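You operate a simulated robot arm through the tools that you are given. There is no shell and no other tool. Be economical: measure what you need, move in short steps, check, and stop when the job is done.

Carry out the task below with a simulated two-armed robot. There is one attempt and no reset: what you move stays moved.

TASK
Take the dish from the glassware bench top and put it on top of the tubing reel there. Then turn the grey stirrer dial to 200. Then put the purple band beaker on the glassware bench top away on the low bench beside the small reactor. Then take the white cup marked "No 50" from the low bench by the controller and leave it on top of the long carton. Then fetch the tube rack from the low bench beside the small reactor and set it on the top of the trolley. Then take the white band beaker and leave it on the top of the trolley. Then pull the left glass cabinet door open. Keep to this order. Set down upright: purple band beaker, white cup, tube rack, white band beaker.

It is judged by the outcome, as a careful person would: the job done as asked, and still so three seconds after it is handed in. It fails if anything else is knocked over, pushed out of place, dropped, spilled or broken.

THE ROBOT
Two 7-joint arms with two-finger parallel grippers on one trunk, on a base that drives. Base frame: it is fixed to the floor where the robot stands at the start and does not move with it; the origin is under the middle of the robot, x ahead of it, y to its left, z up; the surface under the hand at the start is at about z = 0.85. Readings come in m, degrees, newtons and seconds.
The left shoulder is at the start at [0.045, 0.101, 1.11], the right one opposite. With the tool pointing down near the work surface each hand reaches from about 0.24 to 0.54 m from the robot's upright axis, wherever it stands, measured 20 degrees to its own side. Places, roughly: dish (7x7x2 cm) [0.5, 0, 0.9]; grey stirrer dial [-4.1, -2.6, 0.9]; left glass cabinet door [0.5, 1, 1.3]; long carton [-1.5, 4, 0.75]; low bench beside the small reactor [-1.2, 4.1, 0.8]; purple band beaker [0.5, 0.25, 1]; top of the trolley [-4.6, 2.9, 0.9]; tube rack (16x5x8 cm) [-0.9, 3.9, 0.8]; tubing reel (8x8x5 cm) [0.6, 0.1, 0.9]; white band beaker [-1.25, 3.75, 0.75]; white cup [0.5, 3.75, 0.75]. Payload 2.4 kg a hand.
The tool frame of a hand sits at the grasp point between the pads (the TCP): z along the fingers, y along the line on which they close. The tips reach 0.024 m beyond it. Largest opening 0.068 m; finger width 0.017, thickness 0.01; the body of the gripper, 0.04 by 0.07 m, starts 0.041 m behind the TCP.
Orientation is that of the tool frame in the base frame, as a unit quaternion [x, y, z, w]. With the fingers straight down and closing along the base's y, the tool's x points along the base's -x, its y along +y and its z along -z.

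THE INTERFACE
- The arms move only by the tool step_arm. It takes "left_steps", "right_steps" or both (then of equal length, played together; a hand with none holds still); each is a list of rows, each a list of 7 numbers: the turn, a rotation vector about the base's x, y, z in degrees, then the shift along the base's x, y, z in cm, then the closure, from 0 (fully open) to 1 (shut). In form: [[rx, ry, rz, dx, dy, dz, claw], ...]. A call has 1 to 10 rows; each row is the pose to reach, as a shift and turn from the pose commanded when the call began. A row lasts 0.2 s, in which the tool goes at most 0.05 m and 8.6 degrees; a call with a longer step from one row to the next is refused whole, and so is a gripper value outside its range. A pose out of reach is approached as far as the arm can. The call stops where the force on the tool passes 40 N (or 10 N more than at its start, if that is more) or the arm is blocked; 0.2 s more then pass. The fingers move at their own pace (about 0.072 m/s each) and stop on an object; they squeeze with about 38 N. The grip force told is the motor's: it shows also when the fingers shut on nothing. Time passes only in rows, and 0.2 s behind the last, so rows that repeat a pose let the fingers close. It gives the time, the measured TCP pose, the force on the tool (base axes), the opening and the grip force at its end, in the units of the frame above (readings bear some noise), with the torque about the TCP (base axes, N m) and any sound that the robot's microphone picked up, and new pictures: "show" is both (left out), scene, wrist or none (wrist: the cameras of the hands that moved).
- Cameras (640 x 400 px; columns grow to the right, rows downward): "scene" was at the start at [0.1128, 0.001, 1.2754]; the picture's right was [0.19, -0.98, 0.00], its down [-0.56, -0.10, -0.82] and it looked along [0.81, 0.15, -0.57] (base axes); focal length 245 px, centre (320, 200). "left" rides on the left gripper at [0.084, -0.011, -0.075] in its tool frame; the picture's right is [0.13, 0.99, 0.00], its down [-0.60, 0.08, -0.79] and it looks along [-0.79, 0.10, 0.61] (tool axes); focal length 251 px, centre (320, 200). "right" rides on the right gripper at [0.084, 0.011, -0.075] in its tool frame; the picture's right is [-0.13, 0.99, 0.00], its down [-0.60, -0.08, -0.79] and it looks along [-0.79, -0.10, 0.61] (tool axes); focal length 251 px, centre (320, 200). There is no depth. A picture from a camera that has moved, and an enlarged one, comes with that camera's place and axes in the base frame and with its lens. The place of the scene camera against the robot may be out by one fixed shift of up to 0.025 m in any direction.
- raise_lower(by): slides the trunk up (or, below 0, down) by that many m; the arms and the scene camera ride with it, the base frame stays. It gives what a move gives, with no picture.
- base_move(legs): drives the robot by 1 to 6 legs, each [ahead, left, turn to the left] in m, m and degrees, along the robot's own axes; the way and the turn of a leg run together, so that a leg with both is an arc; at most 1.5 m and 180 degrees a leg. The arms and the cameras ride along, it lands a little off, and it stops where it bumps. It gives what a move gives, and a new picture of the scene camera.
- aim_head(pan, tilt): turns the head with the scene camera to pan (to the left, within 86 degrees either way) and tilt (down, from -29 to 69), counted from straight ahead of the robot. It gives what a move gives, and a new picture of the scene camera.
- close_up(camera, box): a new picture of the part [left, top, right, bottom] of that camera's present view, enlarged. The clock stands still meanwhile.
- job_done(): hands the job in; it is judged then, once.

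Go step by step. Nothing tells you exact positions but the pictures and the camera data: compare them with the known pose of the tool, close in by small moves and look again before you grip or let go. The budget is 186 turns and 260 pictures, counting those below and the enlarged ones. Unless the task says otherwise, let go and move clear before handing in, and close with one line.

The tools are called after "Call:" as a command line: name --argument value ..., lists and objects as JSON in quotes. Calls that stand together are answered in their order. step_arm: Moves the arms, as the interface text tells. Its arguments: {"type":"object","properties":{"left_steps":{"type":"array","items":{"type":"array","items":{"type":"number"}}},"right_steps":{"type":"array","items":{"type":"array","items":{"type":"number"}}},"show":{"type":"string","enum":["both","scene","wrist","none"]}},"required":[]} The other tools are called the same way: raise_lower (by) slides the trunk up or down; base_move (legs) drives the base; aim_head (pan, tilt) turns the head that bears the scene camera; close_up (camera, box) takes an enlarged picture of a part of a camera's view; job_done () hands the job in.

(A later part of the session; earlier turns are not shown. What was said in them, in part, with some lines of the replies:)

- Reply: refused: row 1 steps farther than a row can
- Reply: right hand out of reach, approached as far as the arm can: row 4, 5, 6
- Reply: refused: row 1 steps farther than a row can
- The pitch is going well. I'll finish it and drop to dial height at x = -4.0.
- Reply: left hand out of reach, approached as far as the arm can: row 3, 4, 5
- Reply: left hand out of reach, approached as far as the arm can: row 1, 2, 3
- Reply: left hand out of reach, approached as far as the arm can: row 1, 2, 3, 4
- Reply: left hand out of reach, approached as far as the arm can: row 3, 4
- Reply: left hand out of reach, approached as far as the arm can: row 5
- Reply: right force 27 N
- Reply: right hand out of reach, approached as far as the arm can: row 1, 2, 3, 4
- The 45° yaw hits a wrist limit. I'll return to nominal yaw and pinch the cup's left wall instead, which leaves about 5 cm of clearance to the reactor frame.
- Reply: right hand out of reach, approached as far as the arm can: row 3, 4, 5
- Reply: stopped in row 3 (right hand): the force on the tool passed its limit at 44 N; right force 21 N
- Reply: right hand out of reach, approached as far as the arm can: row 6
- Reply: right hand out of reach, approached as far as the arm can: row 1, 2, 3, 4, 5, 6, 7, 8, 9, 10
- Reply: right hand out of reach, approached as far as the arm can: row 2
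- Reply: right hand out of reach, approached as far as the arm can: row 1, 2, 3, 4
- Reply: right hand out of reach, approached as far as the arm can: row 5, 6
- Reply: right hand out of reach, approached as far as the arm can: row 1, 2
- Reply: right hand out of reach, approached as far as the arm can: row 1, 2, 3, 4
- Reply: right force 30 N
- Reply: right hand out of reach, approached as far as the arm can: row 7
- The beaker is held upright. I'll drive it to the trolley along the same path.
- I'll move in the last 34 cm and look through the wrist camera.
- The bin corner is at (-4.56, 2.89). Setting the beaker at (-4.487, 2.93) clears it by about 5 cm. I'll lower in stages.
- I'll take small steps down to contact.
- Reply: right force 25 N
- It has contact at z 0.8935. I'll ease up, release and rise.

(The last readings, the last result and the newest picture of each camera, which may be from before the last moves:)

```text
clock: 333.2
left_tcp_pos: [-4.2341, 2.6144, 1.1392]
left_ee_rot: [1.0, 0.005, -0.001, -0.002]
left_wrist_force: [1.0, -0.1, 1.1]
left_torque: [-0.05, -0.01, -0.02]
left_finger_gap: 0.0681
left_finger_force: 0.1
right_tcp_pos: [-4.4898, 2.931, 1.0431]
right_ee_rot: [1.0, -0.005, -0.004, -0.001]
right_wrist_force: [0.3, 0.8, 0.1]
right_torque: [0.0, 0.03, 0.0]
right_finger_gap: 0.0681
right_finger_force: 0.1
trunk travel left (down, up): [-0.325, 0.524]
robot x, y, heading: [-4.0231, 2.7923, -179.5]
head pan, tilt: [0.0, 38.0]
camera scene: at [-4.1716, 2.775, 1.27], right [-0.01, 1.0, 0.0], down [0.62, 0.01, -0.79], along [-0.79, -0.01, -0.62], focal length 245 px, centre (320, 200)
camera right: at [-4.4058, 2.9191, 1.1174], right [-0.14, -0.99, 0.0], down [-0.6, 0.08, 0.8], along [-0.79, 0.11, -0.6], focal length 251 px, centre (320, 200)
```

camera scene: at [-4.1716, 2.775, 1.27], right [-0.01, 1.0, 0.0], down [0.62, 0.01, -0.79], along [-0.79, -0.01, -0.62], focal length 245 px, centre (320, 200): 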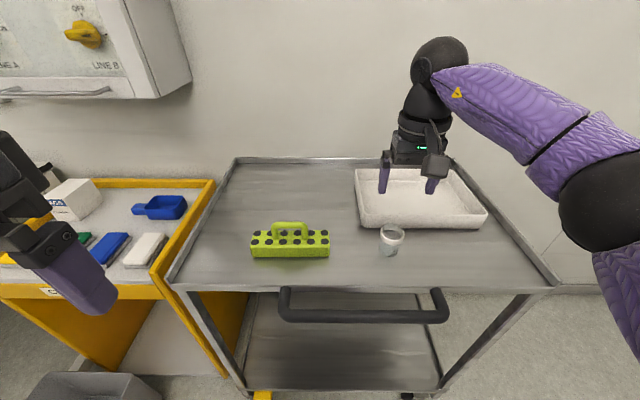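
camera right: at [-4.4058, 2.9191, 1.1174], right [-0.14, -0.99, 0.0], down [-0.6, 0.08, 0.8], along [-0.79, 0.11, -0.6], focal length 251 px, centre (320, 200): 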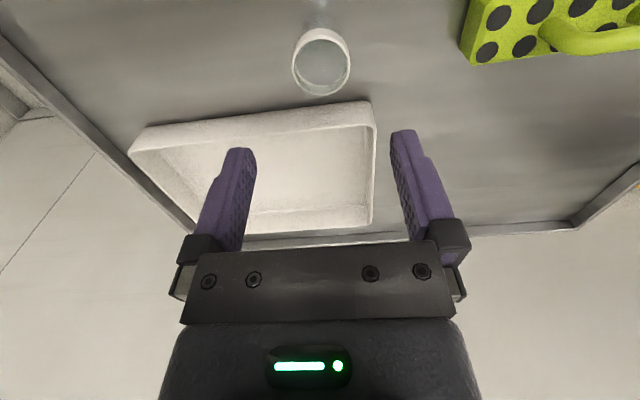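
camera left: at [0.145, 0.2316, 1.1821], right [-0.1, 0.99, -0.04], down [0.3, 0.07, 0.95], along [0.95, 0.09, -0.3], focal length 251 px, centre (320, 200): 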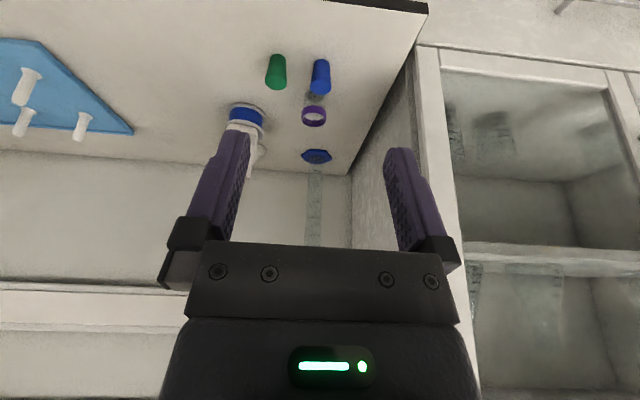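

The white beaker stands upright on the trolley. Next is the left cabinet door. I'll reverse along the aisle, turn to face +x and move in front of the cabinet.

Call:
base_move --legs '[[-0.35, -0.16, 0], [-1.3, 0, 0], [-1.3, 0, 0], [-0.6, 0, 0], [0, 0, -180], [0, -0.9, 0]]'

Call:
aim_head --pan -25 --tilt 10

```text
clock: 362.6
left_tcp_pos: [-0.2424, 2.3114, 1.1385]
left_ee_rot: [-0.024, 1.0, -0.002, 0.001]
left_wrist_force: [0.1, 1.2, 0.4]
left_torque: [0.01, -0.02, -0.05]
left_finger_gap: 0.068
left_finger_force: 0.0
right_tcp_pos: [0.024, 2.0022, 1.0423]
right_ee_rot: [-0.013, 1.0, -0.001, 0.004]
right_wrist_force: [-0.1, 0.2, -0.1]
right_torque: [0.0, 0.0, -0.03]
right_finger_gap: 0.0681
right_finger_force: 0.0
trunk travel left (down, up): [-0.325, 0.524]
robot x, y, heading: [-0.4458, 2.1261, 2.6]
head pan, tilt: [0.0, 38.0]
camera scene: at [-0.3341, 2.1154, 1.27], right [0.05, -1.0, 0.0], down [-0.62, -0.03, -0.79], along [0.79, 0.04, -0.62], focal length 245 px, centre (320, 200)
```

scene: 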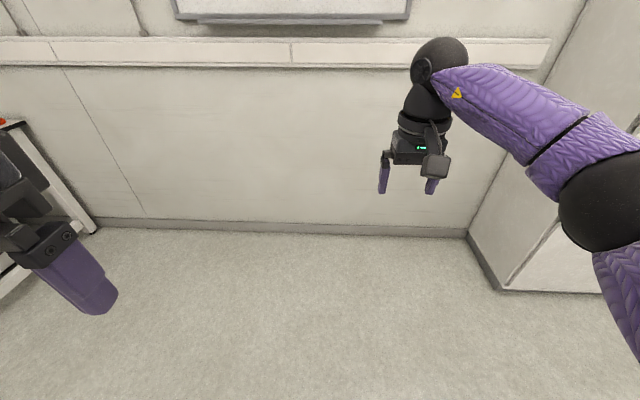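

```text
clock: 363.5
left_tcp_pos: [-0.2424, 2.3105, 1.1383]
left_ee_rot: [-0.023, 1.0, -0.001, 0.001]
left_wrist_force: [0.8, 0.4, -0.1]
left_torque: [-0.02, -0.01, -0.03]
left_finger_gap: 0.0681
left_finger_force: 0.1
right_tcp_pos: [0.0252, 2.0028, 1.0417]
right_ee_rot: [-0.012, 1.0, -0.001, 0.003]
right_wrist_force: [0.0, -0.1, 0.1]
right_torque: [0.0, -0.01, -0.01]
right_finger_gap: 0.068
right_finger_force: 0.1
trunk travel left (down, up): [-0.325, 0.524]
robot x, y, heading: [-0.4447, 2.1249, 2.6]
head pan, tilt: [-25.0, 10.0]
camera scene: at [-0.3343, 2.0763, 1.3146], right [-0.38, -0.92, 0.0], down [-0.16, 0.07, -0.98], along [0.91, -0.37, -0.17], focal length 245 px, centre (320, 200)
```

scene: 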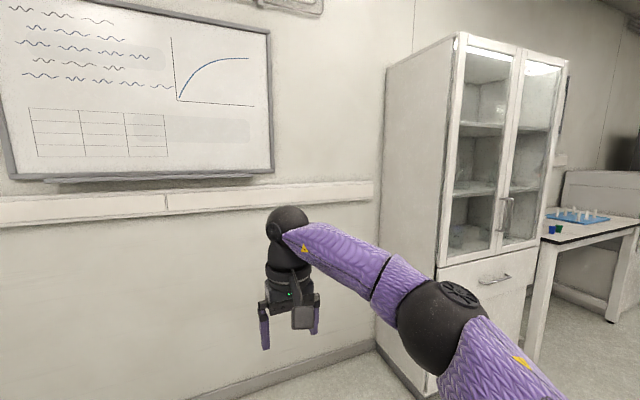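

I can see the cabinet with two glass doors and vertical handles near the middle seam. I'll strafe to face it.

Call:
base_move --legs '[[0, 0, -2.6], [0, -1.15, 0]]'

Call:
aim_head --pan 0 --tilt 10

```text
clock: 369.9
left_tcp_pos: [-0.247, 1.1269, 1.1386]
left_ee_rot: [0.014, 1.0, -0.002, 0.001]
left_wrist_force: [0.0, -0.4, 0.6]
left_torque: [-0.02, -0.03, 0.01]
left_finger_gap: 0.0678
left_finger_force: 0.0
right_tcp_pos: [-0.0037, 0.7984, 1.0423]
right_ee_rot: [0.025, 1.0, -0.001, 0.004]
right_wrist_force: [-0.1, 0.9, 0.4]
right_torque: [0.0, -0.02, 0.01]
right_finger_gap: 0.068
right_finger_force: 0.0
trunk travel left (down, up): [-0.325, 0.524]
robot x, y, heading: [-0.4629, 0.9561, -1.6]
head pan, tilt: [-25.0, 10.0]
camera scene: at [-0.3541, 0.8974, 1.3147], right [-0.45, -0.89, 0.0], down [-0.16, 0.08, -0.98], along [0.88, -0.44, -0.17], focal length 245 px, centre (320, 200)
```

scene: 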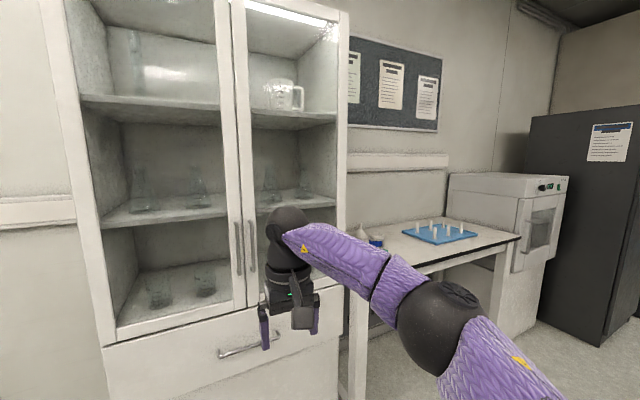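

```text
clock: 370.7
left_tcp_pos: [-0.2465, 1.1257, 1.1398]
left_ee_rot: [0.014, 1.0, -0.001, 0.002]
left_wrist_force: [0.5, -1.1, -0.5]
left_torque: [-0.04, 0.03, 0.0]
left_finger_gap: 0.0677
left_finger_force: 0.0
right_tcp_pos: [-0.0026, 0.7992, 1.0422]
right_ee_rot: [0.024, 1.0, 0.0, 0.004]
right_wrist_force: [-0.4, -0.8, 0.7]
right_torque: [-0.03, 0.04, 0.01]
right_finger_gap: 0.068
right_finger_force: 0.1
trunk travel left (down, up): [-0.325, 0.524]
robot x, y, heading: [-0.4592, 0.9524, -1.8]
head pan, tilt: [0.0, 10.0]
camera scene: at [-0.3443, 0.9365, 1.3147], right [-0.03, -1.0, 0.0], down [-0.17, 0.01, -0.98], along [0.98, -0.03, -0.17], focal length 245 px, centre (320, 200)
```

scene: 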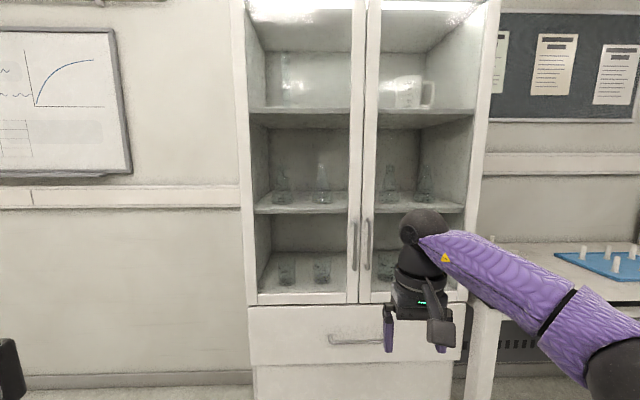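

The left door's handle is a vertical bar at about (0.41, 0.82), z 0.96 to 1.11, and the hinge is at y of about 1.19. I'll grip it with the right hand pointing +x, so I'll pitch the hand forward here in free space first.

Call:
step_arm --right_steps '[[0, -8, 0, 0, 0.5, 0, 0.2], [0, -16, 0, 0.5, 1, 0, 0.3], [0, -24, 0, 1, 1.5, 0, 0.4], [0, -32, 0, 1.5, 2, 0, 0.5], [0, -40, 0, 2, 2.5, 0.5, 0.5], [0, -48, 0, 2.5, 3, 1, 0.5], [0, -56, 0, 2.5, 3.5, 1.5, 0.5], [0, -64, 0, 2.5, 4, 2, 0.5], [0, -72, 0, 2.5, 4.5, 2.5, 0.5], [0, -80, 0, 2.5, 5, 3, 0.5]]' --show "none"

Call:
step_arm --right_steps '[[0, -5, 0, 0, 0, 0, 0.5], [0, -10, 0, 0, 0.5, 0, 0.5]]'

```text
clock: 372.9
left_tcp_pos: [-0.2457, 1.1249, 1.1405]
left_ee_rot: [0.014, 1.0, -0.001, 0.001]
left_wrist_force: [-0.5, -0.2, 0.2]
left_torque: [-0.02, 0.0, 0.01]
left_finger_gap: 0.0679
left_finger_force: 0.1
right_tcp_pos: [0.0206, 0.8498, 1.069]
right_ee_rot: [0.017, 0.793, 0.016, 0.609]
right_wrist_force: [0.0, 0.9, -0.8]
right_torque: [0.01, 0.01, 0.03]
right_finger_gap: 0.0341
right_finger_force: 0.1
right hand out of reach, approached as far as the arm can: row 10
trunk travel left (down, up): [-0.325, 0.524]
robot x, y, heading: [-0.4642, 0.9607, -1.6]
head pan, tilt: [0.0, 10.0]
```

```text
clock: 373.5
left_tcp_pos: [-0.2481, 1.1263, 1.1394]
left_ee_rot: [0.014, 1.0, -0.003, 0.0]
left_wrist_force: [0.0, -0.5, 0.7]
left_torque: [0.0, -0.03, -0.05]
left_finger_gap: 0.0678
left_finger_force: 0.0
right_tcp_pos: [-0.0012, 0.8787, 1.0653]
right_ee_rot: [0.017, 0.744, 0.016, 0.668]
right_wrist_force: [-0.3, -0.2, -0.2]
right_torque: [0.0, 0.02, 0.01]
right_finger_gap: 0.034
right_finger_force: 0.1
right hand out of reach, approached as far as the arm can: row 1, 2
trunk travel left (down, up): [-0.325, 0.524]
robot x, y, heading: [-0.4641, 0.9562, -1.7]
head pan, tilt: [0.0, 10.0]
camera scene: at [-0.3447, 0.9371, 1.3148], right [-0.03, -1.0, 0.0], down [-0.17, 0.0, -0.98], along [0.98, -0.03, -0.17], focal length 245 px, centre (320, 200)
camera right: at [-0.0852, 0.8928, 0.9901], right [0.02, 0.98, 0.17], down [-0.73, -0.1, 0.68], along [0.69, -0.14, 0.71], focal length 251 px, centre (320, 200)
```

scene: 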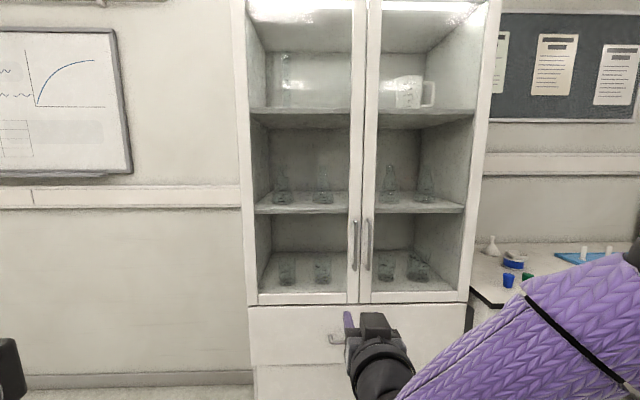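
right: 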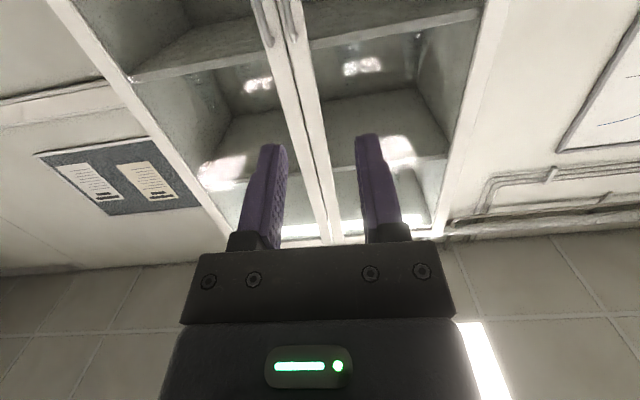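

The pitch is nearly complete and near the arm's limit. I'll lower the trunk 10 cm, then raise the hand back to handle height and finish the pitch.

Call:
raise_lower --by -0.12

Call:
step_arm --right_steps '[[0, -2, 0, 1, 0, 3, 0.5], [0, -4, 0, 2, 0, 6, 0.5], [0, -6, 0, 2, 0, 9, 0.5], [0, -6, 0, 2, 0, 9, 0.5]]'

```text
clock: 375.0
left_tcp_pos: [-0.2466, 1.125, 1.0196]
left_ee_rot: [0.014, 1.0, -0.002, 0.0]
left_wrist_force: [0.1, 0.4, 0.5]
left_torque: [0.01, 0.02, 0.01]
left_finger_gap: 0.068
left_finger_force: 0.0
right_tcp_pos: [-0.0008, 0.8772, 0.944]
right_ee_rot: [0.016, 0.737, 0.016, 0.675]
right_wrist_force: [0.1, -0.7, -0.3]
right_torque: [-0.01, 0.0, 0.0]
right_finger_gap: 0.0342
right_finger_force: 0.0
trunk travel left (down, up): [-0.205, 0.644]
robot x, y, heading: [-0.4606, 0.9559, -1.5]
head pan, tilt: [0.0, 10.0]
```

```text
clock: 376.0
left_tcp_pos: [-0.2465, 1.1248, 1.0195]
left_ee_rot: [0.013, 1.0, -0.001, 0.001]
left_wrist_force: [1.0, 0.2, 0.3]
left_torque: [-0.01, 0.01, -0.02]
left_finger_gap: 0.0679
left_finger_force: 0.1
right_tcp_pos: [0.0208, 0.8758, 1.0349]
right_ee_rot: [0.015, 0.701, 0.018, 0.713]
right_wrist_force: [-0.1, 0.7, 0.8]
right_torque: [0.0, 0.0, 0.06]
right_finger_gap: 0.034
right_finger_force: 0.0
trunk travel left (down, up): [-0.205, 0.644]
robot x, y, heading: [-0.4603, 0.9542, -1.8]
head pan, tilt: [0.0, 10.0]
camera scene: at [-0.3172, 0.9358, 1.1929], right [-0.03, -1.0, 0.0], down [-0.17, 0.01, -0.98], along [0.98, -0.03, -0.17], focal length 245 px, centre (320, 200)
camera right: at [-0.0534, 0.8914, 0.9511], right [-0.01, 0.98, 0.17], down [-0.8, -0.11, 0.59], along [0.6, -0.14, 0.79], focal length 251 px, centre (320, 200)
```

scene: 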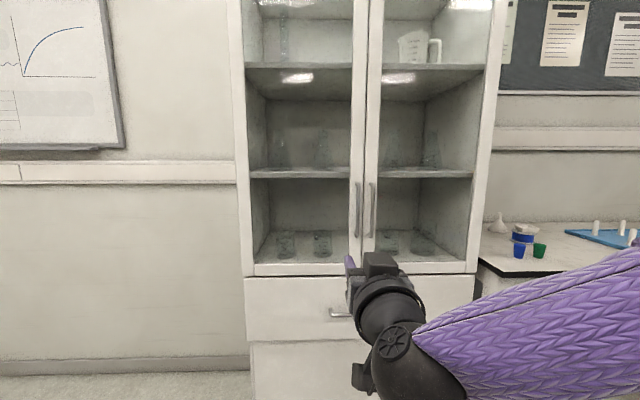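
right: 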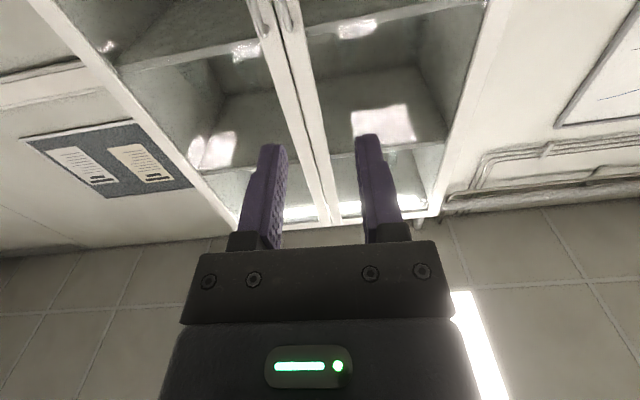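

The hand is horizontal at the right height. I'll drive 30 cm closer, aligned with the handle.

Call:
base_move --legs '[[0, 0, 1.7], [0.28, -0.072, 0]]'

Call:
step_arm --right_steps '[[0, 0, 0, 0, 0, 0, 0.5]]' --show "wrist"

Call:
close_up --camera "scene" --box '[280, 160, 440, 300]'

```text
clock: 378.4
left_tcp_pos: [0.0346, 1.0613, 1.0182]
left_ee_rot: [-0.002, 1.0, -0.002, 0.001]
left_wrist_force: [0.5, 0.7, 0.0]
left_torque: [0.02, 0.0, 0.01]
left_finger_gap: 0.0678
left_finger_force: 0.1
right_tcp_pos: [0.3103, 0.8207, 1.0338]
right_ee_rot: [0.004, 0.702, 0.029, 0.712]
right_wrist_force: [0.9, 0.3, -0.4]
right_torque: [0.01, 0.0, -0.01]
right_finger_gap: 0.034
right_finger_force: 0.0
trunk travel left (down, up): [-0.205, 0.644]
robot x, y, heading: [-0.1773, 0.8831, 0.2]
head pan, tilt: [0.0, 10.0]
camera scene: at [-0.0313, 0.8694, 1.1929], right [0.0, -1.0, 0.0], down [-0.17, 0.0, -0.98], along [0.98, 0.0, -0.17], focal length 245 px, centre (320, 200)
```

scene: 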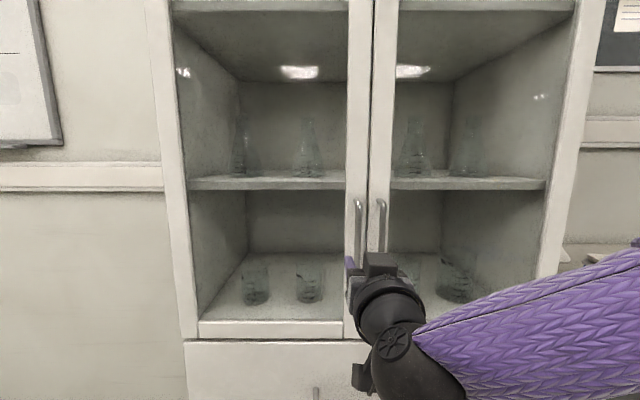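

```text
clock: 378.8
left_tcp_pos: [0.0339, 1.0604, 1.0193]
left_ee_rot: [-0.002, 1.0, -0.002, 0.001]
left_wrist_force: [0.8, 0.0, -0.1]
left_torque: [-0.03, 0.02, -0.04]
left_finger_gap: 0.0682
left_finger_force: 0.0
right_tcp_pos: [0.3089, 0.82, 1.035]
right_ee_rot: [0.005, 0.701, 0.029, 0.712]
right_wrist_force: [-0.5, -0.4, -0.7]
right_torque: [-0.04, -0.01, -0.01]
right_finger_gap: 0.0344
right_finger_force: 0.0
trunk travel left (down, up): [-0.205, 0.644]
robot x, y, heading: [-0.1732, 0.8866, 0.2]
head pan, tilt: [0.0, 10.0]
camera right: at [0.234, 0.8329, 0.9508], right [-0.04, 0.98, 0.17], down [-0.8, -0.13, 0.59], along [0.6, -0.12, 0.79], focal length 251 px, centre (320, 200)
```

right: 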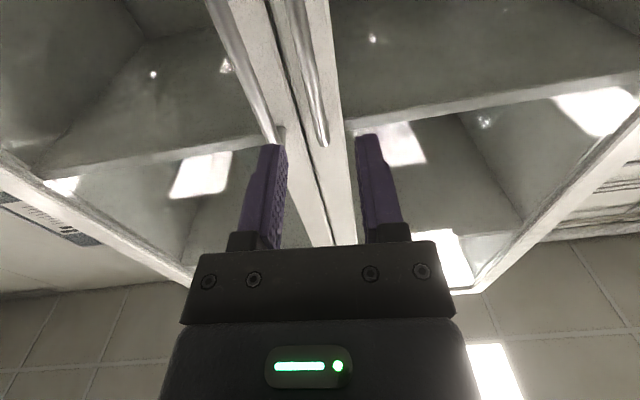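

```text
2.86 times, centred on (360, 230) of scene
camera zoom: at [-0.0315, 0.8694, 1.1929], right [0.0, -1.0, 0.0], down [-0.17, 0.0, -0.98], along [0.98, 0.0, -0.17], focal length 700 px, centre (206, 114)
```

zoom: 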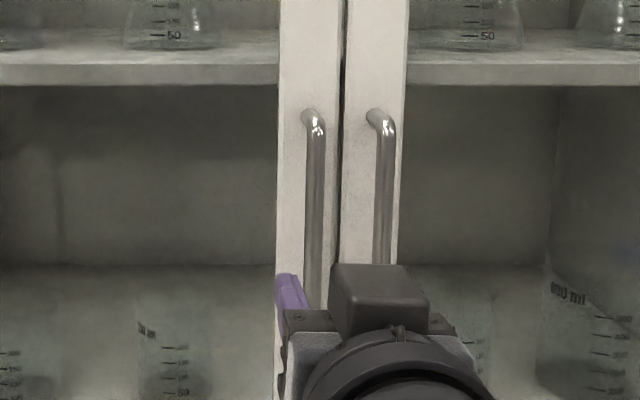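

The bar is at y of about 0.815 and x of about 0.41, and the hand is aligned at y 0.820. I'll advance the base 6 cm, then the arm.

Call:
base_move --legs '[[0.06, -0.003, 0]]'

Call:
step_arm --right_steps '[[0, 0, 0, 0, 0, 0, 0.5]]' --show "wrist"

Call:
close_up --camera "scene" --box '[280, 160, 440, 300]'

```text
clock: 379.8
left_tcp_pos: [0.0956, 1.0578, 1.0192]
left_ee_rot: [-0.002, 1.0, -0.001, 0.001]
left_wrist_force: [0.1, -0.2, -0.5]
left_torque: [-0.02, 0.02, 0.04]
left_finger_gap: 0.0682
left_finger_force: 0.1
right_tcp_pos: [0.3707, 0.818, 1.0349]
right_ee_rot: [0.004, 0.702, 0.028, 0.712]
right_wrist_force: [-0.2, 0.0, -0.1]
right_torque: [0.01, -0.01, -0.02]
right_finger_gap: 0.034
right_finger_force: 0.1
trunk travel left (down, up): [-0.205, 0.644]
robot x, y, heading: [-0.1162, 0.8823, 0.2]
head pan, tilt: [0.0, 10.0]
camera scene: at [0.0298, 0.8664, 1.1929], right [0.0, -1.0, 0.0], down [-0.17, 0.0, -0.98], along [0.98, 0.0, -0.17], focal length 245 px, centre (320, 200)
```

scene: 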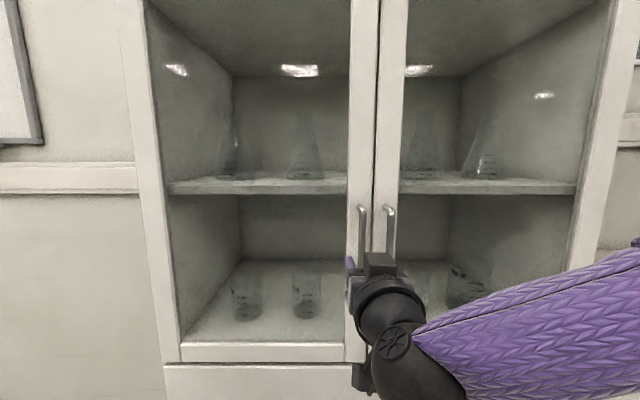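

```text
clock: 380.2
left_tcp_pos: [0.0952, 1.0574, 1.0192]
left_ee_rot: [-0.003, 1.0, -0.002, 0.001]
left_wrist_force: [1.3, 0.1, 0.1]
left_torque: [0.0, 0.0, -0.01]
left_finger_gap: 0.068
left_finger_force: 0.1
right_tcp_pos: [0.3693, 0.8171, 1.0349]
right_ee_rot: [0.004, 0.701, 0.029, 0.712]
right_wrist_force: [-0.8, -0.2, 1.1]
right_torque: [0.04, 0.02, 0.0]
right_finger_gap: 0.0341
right_finger_force: 0.1
trunk travel left (down, up): [-0.205, 0.644]
robot x, y, heading: [-0.1175, 0.8836, 0.1]
head pan, tilt: [0.0, 10.0]
camera right: at [0.2949, 0.8297, 0.9508], right [-0.04, 0.98, 0.17], down [-0.8, -0.13, 0.59], along [0.6, -0.12, 0.79], focal length 251 px, centre (320, 200)
```

right: 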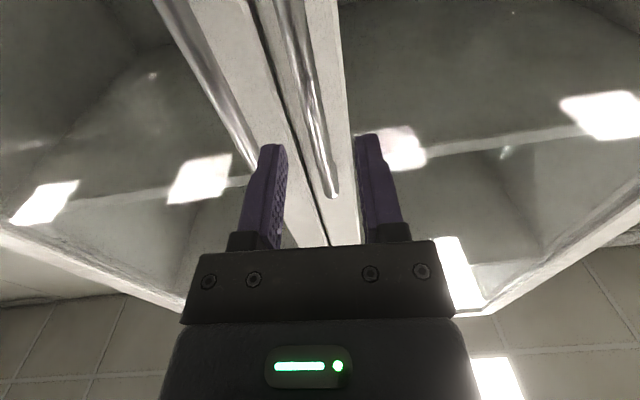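

```text
2.86 times, centred on (360, 230) of scene
camera zoom: at [0.0295, 0.8664, 1.1929], right [0.0, -1.0, 0.0], down [-0.17, 0.0, -0.98], along [0.98, 0.0, -0.17], focal length 700 px, centre (206, 114)
```

zoom: 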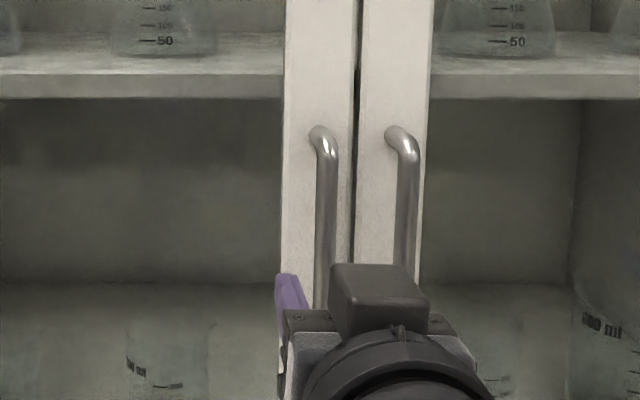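

The bar lies between the fingers. I'll advance 3.3 cm and close.

Call:
step_arm --right_steps '[[0, 0, 0, 1.5, 0, 0, 0.5], [0, 0, 0, 2.5, 0, 0, 0.5], [0, 0, 0, 3.3, 0, 0, 0.5], [0, 0, 0, 3.3, 0, 0, 0.7], [0, 0, 0, 3.3, 0, 0, 1], [0, 0, 0, 3.3, 0, 0, 1]]'

```text
clock: 381.6
left_tcp_pos: [0.0944, 1.0576, 1.0175]
left_ee_rot: [-0.001, 1.0, -0.001, 0.0]
left_wrist_force: [1.1, 0.3, 0.9]
left_torque: [-0.02, -0.02, 0.01]
left_finger_gap: 0.0679
left_finger_force: 0.1
right_tcp_pos: [0.4019, 0.8159, 1.0356]
right_ee_rot: [0.005, 0.702, 0.028, 0.712]
right_wrist_force: [0.0, -7.6, 0.3]
right_torque: [-0.58, 0.11, -0.16]
right_finger_gap: 0.012
right_finger_force: 32.7
trunk travel left (down, up): [-0.205, 0.644]
robot x, y, heading: [-0.1175, 0.8801, 0.0]
head pan, tilt: [0.0, 10.0]
camera scene: at [0.0295, 0.8654, 1.1929], right [0.0, -1.0, 0.0], down [-0.17, 0.0, -0.98], along [0.98, 0.0, -0.17], focal length 245 px, centre (320, 200)
camera right: at [0.3283, 0.8285, 0.9509], right [-0.03, 0.98, 0.17], down [-0.8, -0.13, 0.59], along [0.6, -0.12, 0.79], focal length 251 px, centre (320, 200)
```

scene: 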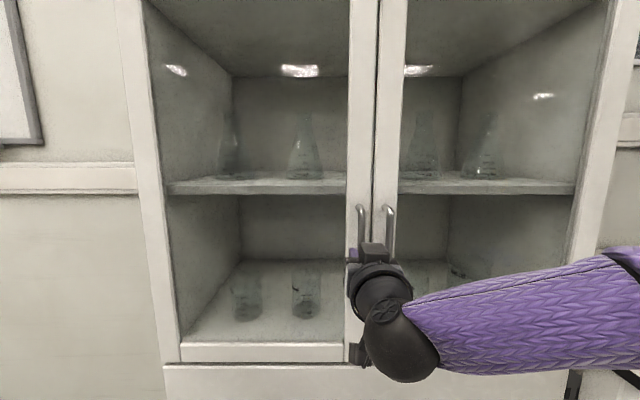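
right: 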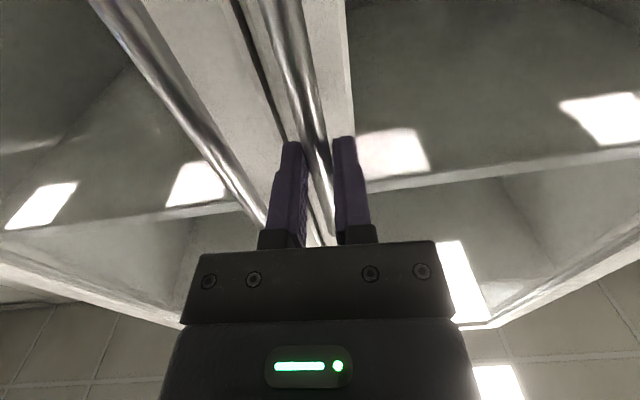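

The handle is gripped. I'll pull along the door's arc with the arm, about 16°, turning the hand with it.

Call:
step_arm --right_steps '[[0, 0, -2, -1.3, 0.2, 0, 1], [0, 0, -4, -2.6, 0.4, 0, 1], [0, 0, -6, -3.9, 0.7, 0, 1], [0, 0, -8, -5.2, 1.0, 0, 1], [0, 0, -10, -6.4, 1.4, 0, 1], [0, 0, -12, -7.7, 1.8, 0, 1], [0, 0, -14, -8.9, 2.3, 0, 1], [0, 0, -16, -10.1, 2.8, 0, 1]]'

```text
clock: 383.4
left_tcp_pos: [0.0939, 1.0587, 1.0195]
left_ee_rot: [-0.002, 1.0, -0.002, 0.001]
left_wrist_force: [-0.8, -0.4, -0.7]
left_torque: [-0.01, 0.02, -0.01]
left_finger_gap: 0.0684
left_finger_force: 0.0
right_tcp_pos: [0.3014, 0.8475, 1.0358]
right_ee_rot: [0.102, 0.694, -0.071, 0.709]
right_wrist_force: [-0.9, -0.7, 11.4]
right_torque: [-0.61, 0.16, 0.08]
right_finger_gap: 0.0122
right_finger_force: 32.6
trunk travel left (down, up): [-0.205, 0.644]
robot x, y, heading: [-0.1145, 0.8809, 0.1]
head pan, tilt: [0.0, 10.0]
camera scene: at [0.0288, 0.8665, 1.1931], right [0.0, -1.0, 0.0], down [-0.17, 0.0, -0.98], along [0.98, 0.0, -0.17], focal length 245 px, centre (320, 200)
camera right: at [0.2316, 0.8791, 0.9508], right [0.24, 0.96, 0.17], down [-0.8, 0.09, 0.59], along [0.54, -0.28, 0.79], focal length 251 px, centre (320, 200)
```

scene: 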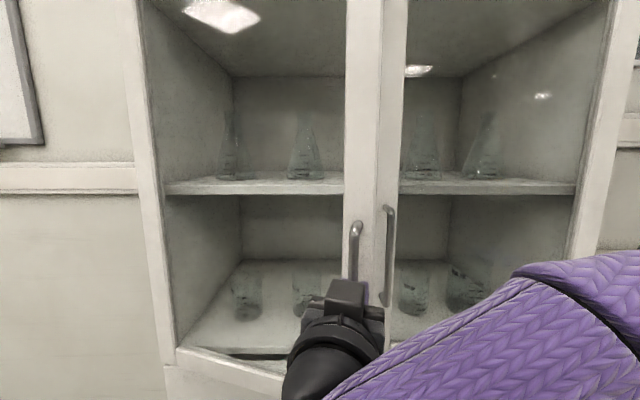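
right: 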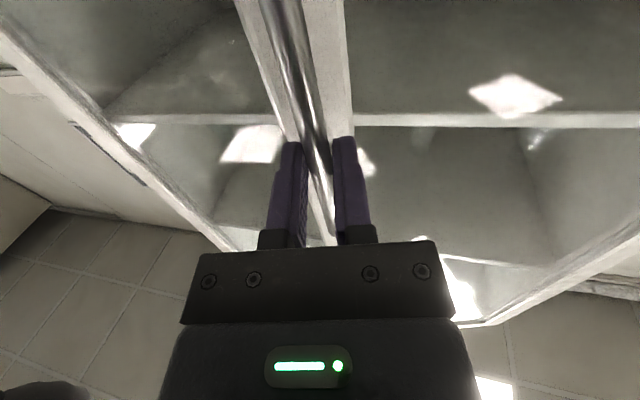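

The door is opening with little force. I'll continue by swinging the base around the hinge in small arcs while holding the handle.

Call:
base_move --legs '[[-0.0375, 0.0816, -8]]'

```text
clock: 384.5
left_tcp_pos: [0.0842, 1.1095, 1.0203]
left_ee_rot: [0.069, 0.998, -0.001, 0.002]
left_wrist_force: [-0.5, 0.4, 0.0]
left_torque: [0.01, -0.01, -0.01]
left_finger_gap: 0.0678
left_finger_force: 0.1
right_tcp_pos: [0.2597, 0.8689, 1.0353]
right_ee_rot: [0.152, 0.685, -0.121, 0.702]
right_wrist_force: [-13.5, -21.6, 2.8]
right_torque: [-0.62, 0.06, -0.35]
right_finger_gap: 0.012
right_finger_force: 32.3
trunk travel left (down, up): [-0.205, 0.644]
robot x, y, heading: [-0.1512, 0.9649, -7.9]
head pan, tilt: [0.0, 10.0]
camera scene: at [-0.0055, 0.9252, 1.1931], right [-0.14, -0.99, 0.0], down [-0.17, 0.03, -0.98], along [0.98, -0.14, -0.17], focal length 245 px, centre (320, 200)
```

scene: 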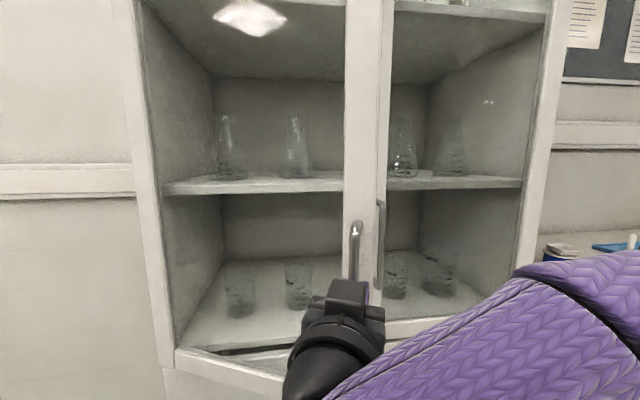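

The door is now at about 24° with some radial force, as the hand is slightly inside the arc. I'll relax it with a small arm shift, then continue.

Call:
step_arm --right_steps '[[0, 0, 0, -0.2, -0.4, 0, 1]]' --show "none"

```text
clock: 384.9
left_tcp_pos: [0.0862, 1.1114, 1.0185]
left_ee_rot: [0.068, 0.998, -0.002, 0.0]
left_wrist_force: [-0.4, 0.2, -0.2]
left_torque: [-0.02, 0.04, -0.01]
left_finger_gap: 0.0678
left_finger_force: 0.1
right_tcp_pos: [0.2578, 0.87, 1.0343]
right_ee_rot: [0.151, 0.685, -0.122, 0.703]
right_wrist_force: [2.8, 4.4, 11.1]
right_torque: [-0.42, 0.57, 0.0]
right_finger_gap: 0.012
right_finger_force: 33.0
trunk travel left (down, up): [-0.205, 0.644]
robot x, y, heading: [-0.1448, 0.9683, -8.0]
head pan, tilt: [0.0, 10.0]
```

The force is relaxed. I'll take the next 8° arc.

Call:
base_move --legs '[[-0.036, 0.082, -8]]'

```text
clock: 386.0
left_tcp_pos: [0.0844, 1.1634, 1.0195]
left_ee_rot: [0.139, 0.99, -0.003, 0.001]
left_wrist_force: [0.7, 0.4, -0.1]
left_torque: [-0.01, 0.01, 0.0]
left_finger_gap: 0.0679
left_finger_force: 0.1
right_tcp_pos: [0.2209, 0.8968, 1.0336]
right_ee_rot: [0.201, 0.672, -0.172, 0.692]
right_wrist_force: [-4.3, -4.8, 12.4]
right_torque: [-0.67, 0.02, -0.07]
right_finger_gap: 0.0123
right_finger_force: 32.5
trunk travel left (down, up): [-0.205, 0.644]
robot x, y, heading: [-0.1659, 1.0506, -16.3]
head pan, tilt: [0.0, 10.0]
camera scene: at [-0.0283, 0.9916, 1.1931], right [-0.28, -0.96, 0.0], down [-0.17, 0.05, -0.98], along [0.95, -0.27, -0.17], focal length 245 px, centre (320, 200)
```

scene: 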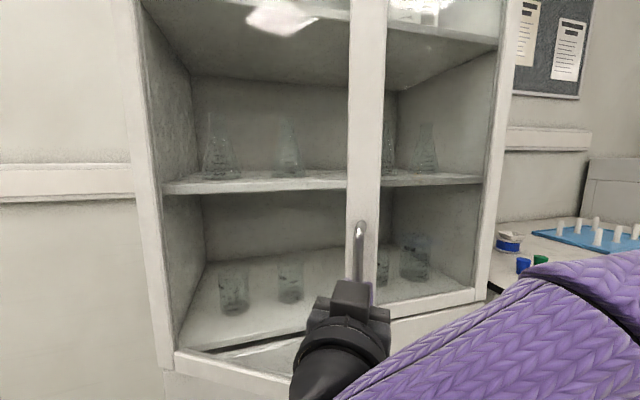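

The force stays low. I'll continue with two more arcs.

Call:
base_move --legs '[[-0.036, 0.082, -8], [-0.036, 0.082, -8]]'

```text
clock: 387.3
left_tcp_pos: [0.0928, 1.217, 1.0196]
left_ee_rot: [0.212, 0.977, -0.002, 0.001]
left_wrist_force: [0.3, 1.1, -0.1]
left_torque: [0.01, 0.01, 0.02]
left_finger_gap: 0.068
left_finger_force: 0.0
right_tcp_pos: [0.1861, 0.9317, 1.035]
right_ee_rot: [0.252, 0.654, -0.228, 0.676]
right_wrist_force: [-5.8, -5.7, 4.3]
right_torque: [-0.5, 0.45, -0.23]
right_finger_gap: 0.0121
right_finger_force: 33.0
trunk travel left (down, up): [-0.205, 0.644]
robot x, y, heading: [-0.1735, 1.1473, -24.3]
head pan, tilt: [0.0, 10.0]
stopped in leg 1: the force on the tool passed its limit at 41 N (the readings are from after the stop); the commanded pose is now the measured one
camera scene: at [-0.0429, 1.0603, 1.193], right [-0.42, -0.91, 0.0], down [-0.16, 0.07, -0.98], along [0.9, -0.41, -0.17], focal length 245 px, centre (320, 200)
```

scene: 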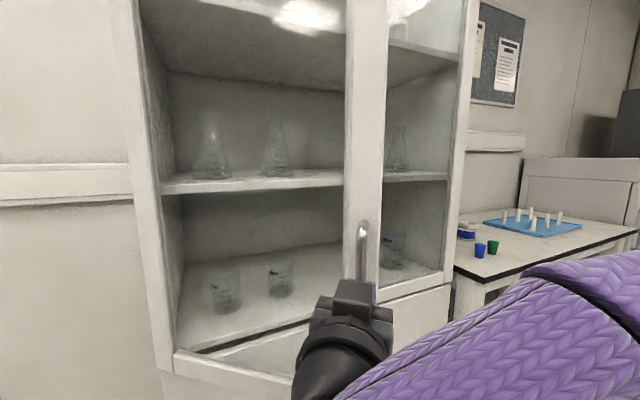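

That reached about 40° before the force limit relaxed it. I've refit the hinge to about (0.452, 1.168) and will continue with smaller arcs.

Call:
base_move --legs '[[-0.0245, 0.061, -6]]'

Call:
base_move --legs '[[-0.0245, 0.061, -6]]'

```text
clock: 388.4
left_tcp_pos: [0.1032, 1.2491, 1.0197]
left_ee_rot: [0.258, 0.966, -0.002, 0.0]
left_wrist_force: [-1.4, 0.6, 0.9]
left_torque: [0.01, 0.0, 0.02]
left_finger_gap: 0.0681
left_finger_force: 0.1
right_tcp_pos: [0.1674, 0.9547, 1.0344]
right_ee_rot: [0.288, 0.639, -0.265, 0.662]
right_wrist_force: [-8.1, -6.2, 3.0]
right_torque: [-0.41, 0.45, -0.26]
right_finger_gap: 0.0123
right_finger_force: 32.4
trunk travel left (down, up): [-0.205, 0.644]
robot x, y, heading: [-0.1663, 1.2049, -29.9]
head pan, tilt: [0.0, 10.0]
stopped in leg 1: the force on the tool passed its limit at 43 N (the readings are from after the stop); the commanded pose is now the measured one
camera scene: at [-0.0454, 1.1053, 1.193], right [-0.5, -0.87, 0.0], down [-0.15, 0.09, -0.98], along [0.85, -0.49, -0.17], focal length 245 px, centre (320, 200)
```

scene: 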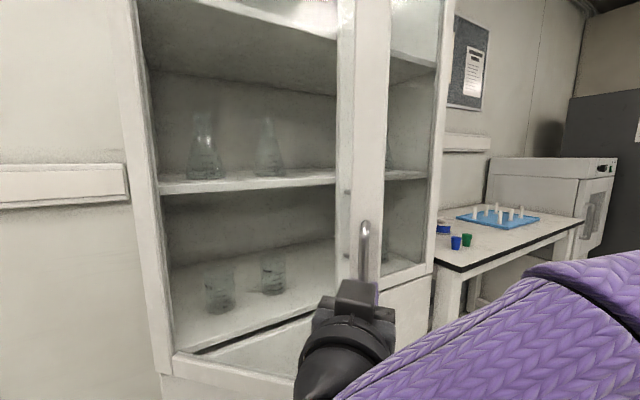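

```text
clock: 389.4
left_tcp_pos: [0.1152, 1.2819, 1.0194]
left_ee_rot: [0.308, 0.951, -0.002, 0.0]
left_wrist_force: [-0.1, -0.7, 0.2]
left_torque: [0.0, 0.01, -0.04]
left_finger_gap: 0.068
left_finger_force: 0.1
right_tcp_pos: [0.1509, 0.9792, 1.0349]
right_ee_rot: [0.324, 0.622, -0.303, 0.645]
right_wrist_force: [-6.7, -6.1, 3.2]
right_torque: [-0.35, 0.53, -0.23]
right_finger_gap: 0.0124
right_finger_force: 32.1
trunk travel left (down, up): [-0.205, 0.644]
robot x, y, heading: [-0.1582, 1.2608, -36.0]
head pan, tilt: [0.0, 10.0]
stopped in leg 1: the force on the tool passed its limit at 43 N (the readings are from after the stop); the commanded pose is now the measured one
camera scene: at [-0.0429, 1.151, 1.193], right [-0.59, -0.81, 0.0], down [-0.14, 0.1, -0.98], along [0.8, -0.58, -0.17], focal length 245 px, centre (320, 200)
```

scene: 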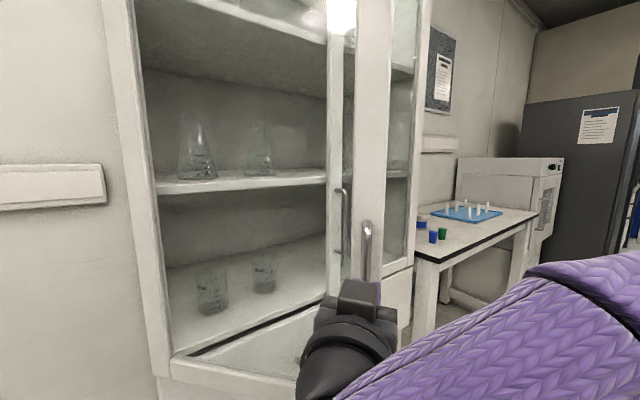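

The door is at about 50°. I'll continue in the same way.

Call:
base_move --legs '[[-0.027, 0.058, -6]]'

Call:
base_move --legs '[[-0.027, 0.058, -6]]'

Call:
base_move --legs '[[-0.027, 0.058, -6]]'

```text
clock: 390.4
left_tcp_pos: [0.1309, 1.3124, 1.0202]
left_ee_rot: [0.357, 0.934, -0.001, 0.001]
left_wrist_force: [0.5, -0.5, -0.8]
left_torque: [-0.03, 0.0, -0.01]
left_finger_gap: 0.0679
left_finger_force: 0.0
right_tcp_pos: [0.1327, 1.0089, 1.035]
right_ee_rot: [0.355, 0.605, -0.335, 0.629]
right_wrist_force: [-19.4, -10.9, 2.7]
right_torque: [-0.43, 0.42, -0.27]
right_finger_gap: 0.0122
right_finger_force: 32.1
trunk travel left (down, up): [-0.205, 0.644]
robot x, y, heading: [-0.1388, 1.325, -42.4]
head pan, tilt: [0.0, 10.0]
camera scene: at [-0.0405, 1.1988, 1.1931], right [-0.67, -0.74, 0.0], down [-0.13, 0.12, -0.98], along [0.73, -0.66, -0.17], focal length 245 px, centre (320, 200)
```

scene: 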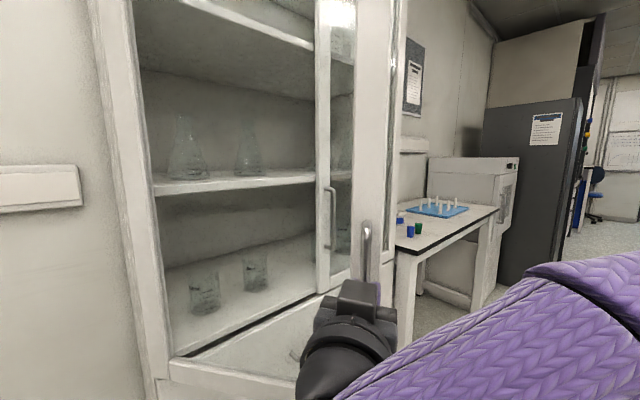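

```text
clock: 391.4
left_tcp_pos: [0.1487, 1.3443, 1.0205]
left_ee_rot: [0.406, 0.914, -0.001, 0.002]
left_wrist_force: [0.1, -0.5, -1.1]
left_torque: [0.02, 0.0, -0.01]
left_finger_gap: 0.0682
left_finger_force: 0.0
right_tcp_pos: [0.1181, 1.0403, 1.0349]
right_ee_rot: [0.389, 0.583, -0.369, 0.61]
right_wrist_force: [-28.5, -12.4, 1.5]
right_torque: [-0.42, 0.49, -0.37]
right_finger_gap: 0.012
right_finger_force: 32.8
trunk travel left (down, up): [-0.205, 0.644]
robot x, y, heading: [-0.1181, 1.384, -48.0]
head pan, tilt: [0.0, 10.0]
camera scene: at [-0.0321, 1.2464, 1.1931], right [-0.74, -0.67, 0.0], down [-0.11, 0.13, -0.98], along [0.66, -0.73, -0.17], focal length 245 px, centre (320, 200)
```

scene: 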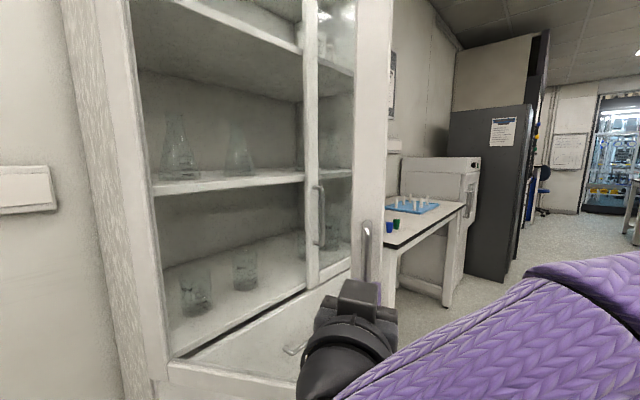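

```text
clock: 392.4
left_tcp_pos: [0.172, 1.3718, 1.0199]
left_ee_rot: [0.456, 0.89, 0.0, 0.001]
left_wrist_force: [0.8, 0.3, -0.3]
left_torque: [-0.02, 0.01, 0.0]
left_finger_gap: 0.0681
left_finger_force: 0.0
right_tcp_pos: [0.107, 1.0725, 1.0344]
right_ee_rot: [0.422, 0.561, -0.404, 0.587]
right_wrist_force: [-31.5, -10.7, 0.6]
right_torque: [-0.28, 0.53, -0.45]
right_finger_gap: 0.0125
right_finger_force: 33.0
trunk travel left (down, up): [-0.205, 0.644]
robot x, y, heading: [-0.0919, 1.4453, -54.4]
head pan, tilt: [0.0, 10.0]
camera scene: at [-0.0182, 1.2929, 1.1931], right [-0.81, -0.58, 0.0], down [-0.1, 0.14, -0.98], along [0.57, -0.8, -0.17], focal length 245 px, centre (320, 200)
```

scene: 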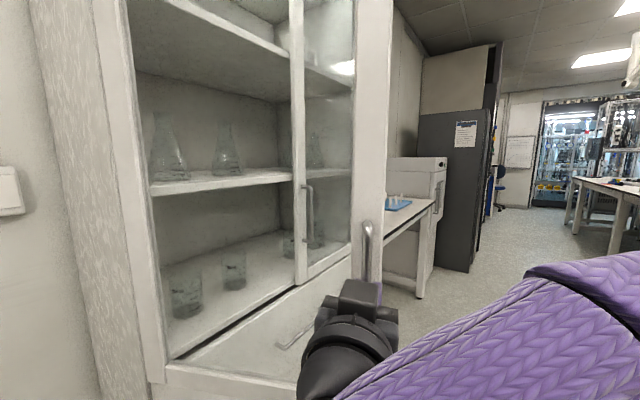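

The door is at about 66°. I'll relax the radial force and take one more arc.

Call:
step_arm --right_steps '[[0, 0, 0, -0.4, -0.15, 0, 1]]' --show "none"

Call:
base_move --legs '[[-0.03, 0.058, -6]]'

```text
clock: 392.8
left_tcp_pos: [0.1739, 1.374, 1.0193]
left_ee_rot: [0.457, 0.89, -0.002, 0.001]
left_wrist_force: [0.0, 0.2, 0.7]
left_torque: [0.0, 0.0, 0.02]
left_finger_gap: 0.0682
left_finger_force: 0.2
right_tcp_pos: [0.1074, 1.074, 1.0343]
right_ee_rot: [0.42, 0.562, -0.405, 0.587]
right_wrist_force: [-1.7, -1.4, 0.8]
right_torque: [-0.29, 0.52, -0.04]
right_finger_gap: 0.0121
right_finger_force: 32.4
trunk travel left (down, up): [-0.205, 0.644]
robot x, y, heading: [-0.0923, 1.4456, -54.3]
head pan, tilt: [0.0, 10.0]
```

```text
clock: 393.8
left_tcp_pos: [0.198, 1.4018, 1.0191]
left_ee_rot: [0.503, 0.864, -0.002, 0.0]
left_wrist_force: [0.0, 0.5, 0.6]
left_torque: [-0.02, 0.02, -0.03]
left_finger_gap: 0.0679
left_finger_force: 0.0
right_tcp_pos: [0.0983, 1.1098, 1.0336]
right_ee_rot: [0.45, 0.538, -0.434, 0.566]
right_wrist_force: [-17.8, -3.8, -3.2]
right_torque: [-0.16, 0.59, -0.27]
right_finger_gap: 0.0121
right_finger_force: 32.6
trunk travel left (down, up): [-0.205, 0.644]
robot x, y, heading: [-0.0545, 1.496, -60.7]
head pan, tilt: [0.0, 10.0]
camera scene: at [0.0026, 1.3404, 1.193], right [-0.87, -0.49, 0.0], down [-0.08, 0.15, -0.98], along [0.49, -0.86, -0.17], focal length 245 px, centre (320, 200)
```

scene: 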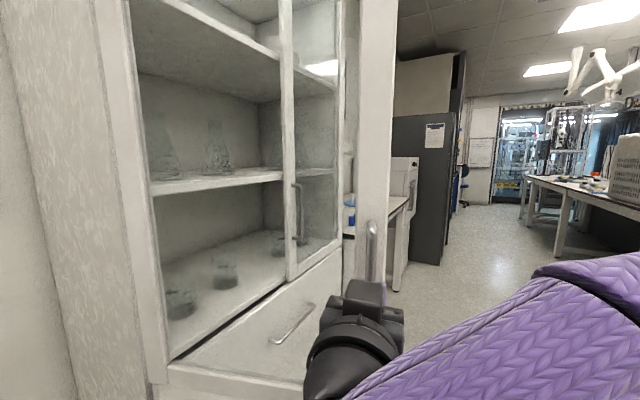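

The door is about 73° open. I'll relax, open the fingers and back the base straight out along the tool axis.

Call:
step_arm --right_steps '[[0, 0, 0, -0.2, -0.05, 0, 0.9], [0, 0, 0, -0.2, -0.05, 0, 0.6], [0, 0, 0, -0.2, -0.05, 0, 0.4], [0, 0, 0, -0.2, -0.05, 0, 0.4]]' --show "wrist"

Call:
base_move --legs '[[-0.096, 0.028, 0]]'

```text
clock: 394.8
left_tcp_pos: [0.2007, 1.4018, 1.0194]
left_ee_rot: [0.502, 0.865, -0.002, 0.0]
left_wrist_force: [0.2, 0.0, 0.4]
left_torque: [-0.02, 0.0, 0.01]
left_finger_gap: 0.0679
left_finger_force: 0.0
right_tcp_pos: [0.0979, 1.1101, 1.0342]
right_ee_rot: [0.449, 0.539, -0.435, 0.564]
right_wrist_force: [0.1, 0.3, 1.1]
right_torque: [0.01, -0.01, 0.0]
right_finger_gap: 0.041
right_finger_force: 0.1
trunk travel left (down, up): [-0.205, 0.644]
robot x, y, heading: [-0.0577, 1.5013, -60.5]
head pan, tilt: [0.0, 10.0]
camera right: at [0.0952, 1.1848, 0.9501], right [0.96, 0.22, 0.17], down [-0.27, 0.76, 0.59], along [0.0, -0.61, 0.79], focal length 251 px, centre (320, 200)
```

right: 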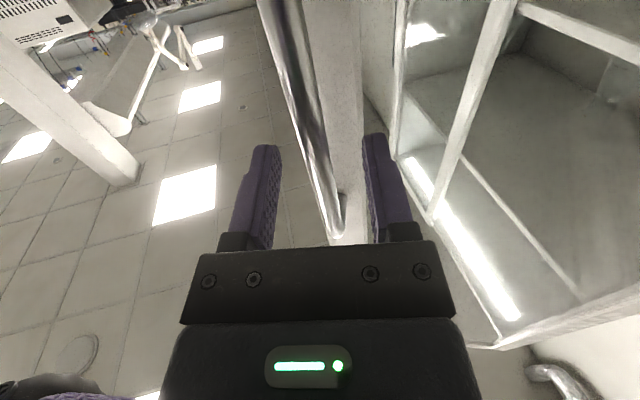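

```text
clock: 395.9
left_tcp_pos: [0.176, 1.4992, 1.0198]
left_ee_rot: [0.504, 0.864, -0.002, -0.001]
left_wrist_force: [0.5, -0.3, -1.3]
left_torque: [0.04, -0.04, -0.03]
left_finger_gap: 0.0677
left_finger_force: 0.0
right_tcp_pos: [0.0738, 1.2084, 1.0348]
right_ee_rot: [0.449, 0.539, -0.435, 0.564]
right_wrist_force: [0.4, -0.8, -0.1]
right_torque: [0.0, 0.0, 0.01]
right_finger_gap: 0.0409
right_finger_force: 0.1
trunk travel left (down, up): [-0.205, 0.644]
robot x, y, heading: [-0.0818, 1.5972, -60.7]
head pan, tilt: [0.0, 10.0]
camera scene: at [-0.0193, 1.4395, 1.1929], right [-0.87, -0.49, 0.0], down [-0.09, 0.15, -0.98], along [0.48, -0.86, -0.17], focal length 245 px, centre (320, 200)
```

scene: 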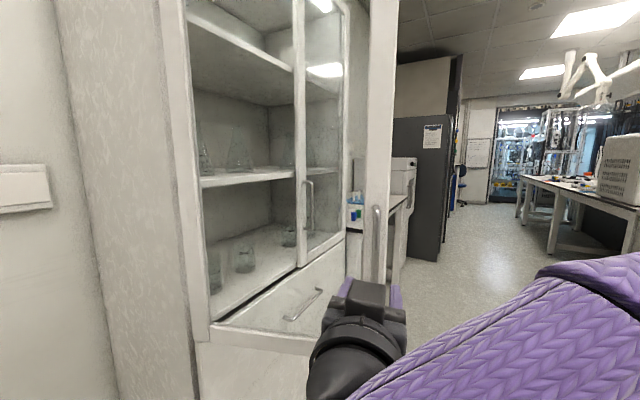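

The door is released and stays open. I'll back further away and take a final look.

Call:
base_move --legs '[[-0.35, 0, 0]]'

Call:
aim_head --pan 25 --tilt 10

```text
clock: 398.2
left_tcp_pos: [0.0027, 1.8071, 1.0195]
left_ee_rot: [0.503, 0.864, -0.002, 0.0]
left_wrist_force: [0.7, 0.6, 0.2]
left_torque: [-0.03, -0.02, 0.0]
left_finger_gap: 0.068
left_finger_force: 0.1
right_tcp_pos: [-0.0992, 1.513, 1.0347]
right_ee_rot: [0.45, 0.539, -0.436, 0.563]
right_wrist_force: [-0.7, 0.3, 0.2]
right_torque: [0.0, 0.04, 0.0]
right_finger_gap: 0.0409
right_finger_force: 0.1
trunk travel left (down, up): [-0.205, 0.644]
robot x, y, heading: [-0.2532, 1.9028, -60.4]
head pan, tilt: [0.0, 10.0]
camera scene: at [-0.1918, 1.7452, 1.1929], right [-0.87, -0.49, 0.0], down [-0.09, 0.15, -0.98], along [0.48, -0.86, -0.17], focal length 245 px, centre (320, 200)
```

scene: 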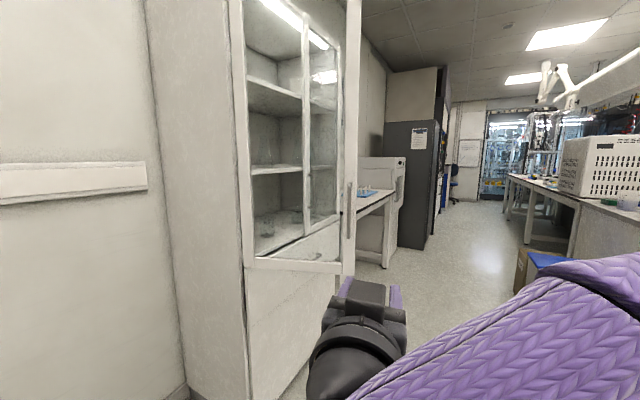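

```text
clock: 399.1
left_tcp_pos: [0.0024, 1.8048, 1.019]
left_ee_rot: [0.504, 0.864, -0.002, 0.0]
left_wrist_force: [-0.2, -1.1, 0.1]
left_torque: [0.02, 0.0, -0.03]
left_finger_gap: 0.0679
left_finger_force: 0.0
right_tcp_pos: [-0.1003, 1.5143, 1.0345]
right_ee_rot: [0.45, 0.539, -0.436, 0.563]
right_wrist_force: [0.0, -0.3, 0.5]
right_torque: [0.02, 0.02, -0.02]
right_finger_gap: 0.0408
right_finger_force: 0.1
trunk travel left (down, up): [-0.205, 0.644]
robot x, y, heading: [-0.2574, 1.9051, -60.6]
head pan, tilt: [25.0, 10.0]
camera scene: at [-0.1618, 1.772, 1.1929], right [-0.58, -0.81, 0.0], down [-0.14, 0.1, -0.98], along [0.8, -0.57, -0.17], focal length 245 px, centre (320, 200)
```

scene: 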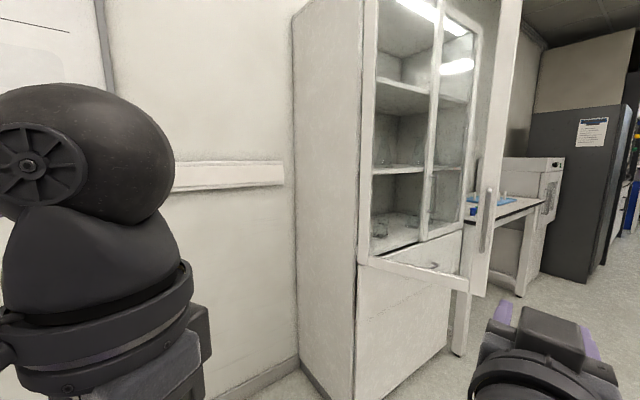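

The left door stands wide open, the other door is still shut, and both hands are clear. All seven steps are done in order, so I'll hand in.

Call:
job_done

```text
The job is handed in.
```

I did all seven steps in the order you gave and handed the job in. The dish is on the reel, the dial reads 200, both beakers, the cup and the tube rack are set down upright in their places, and the left cabinet door is open about 73°.
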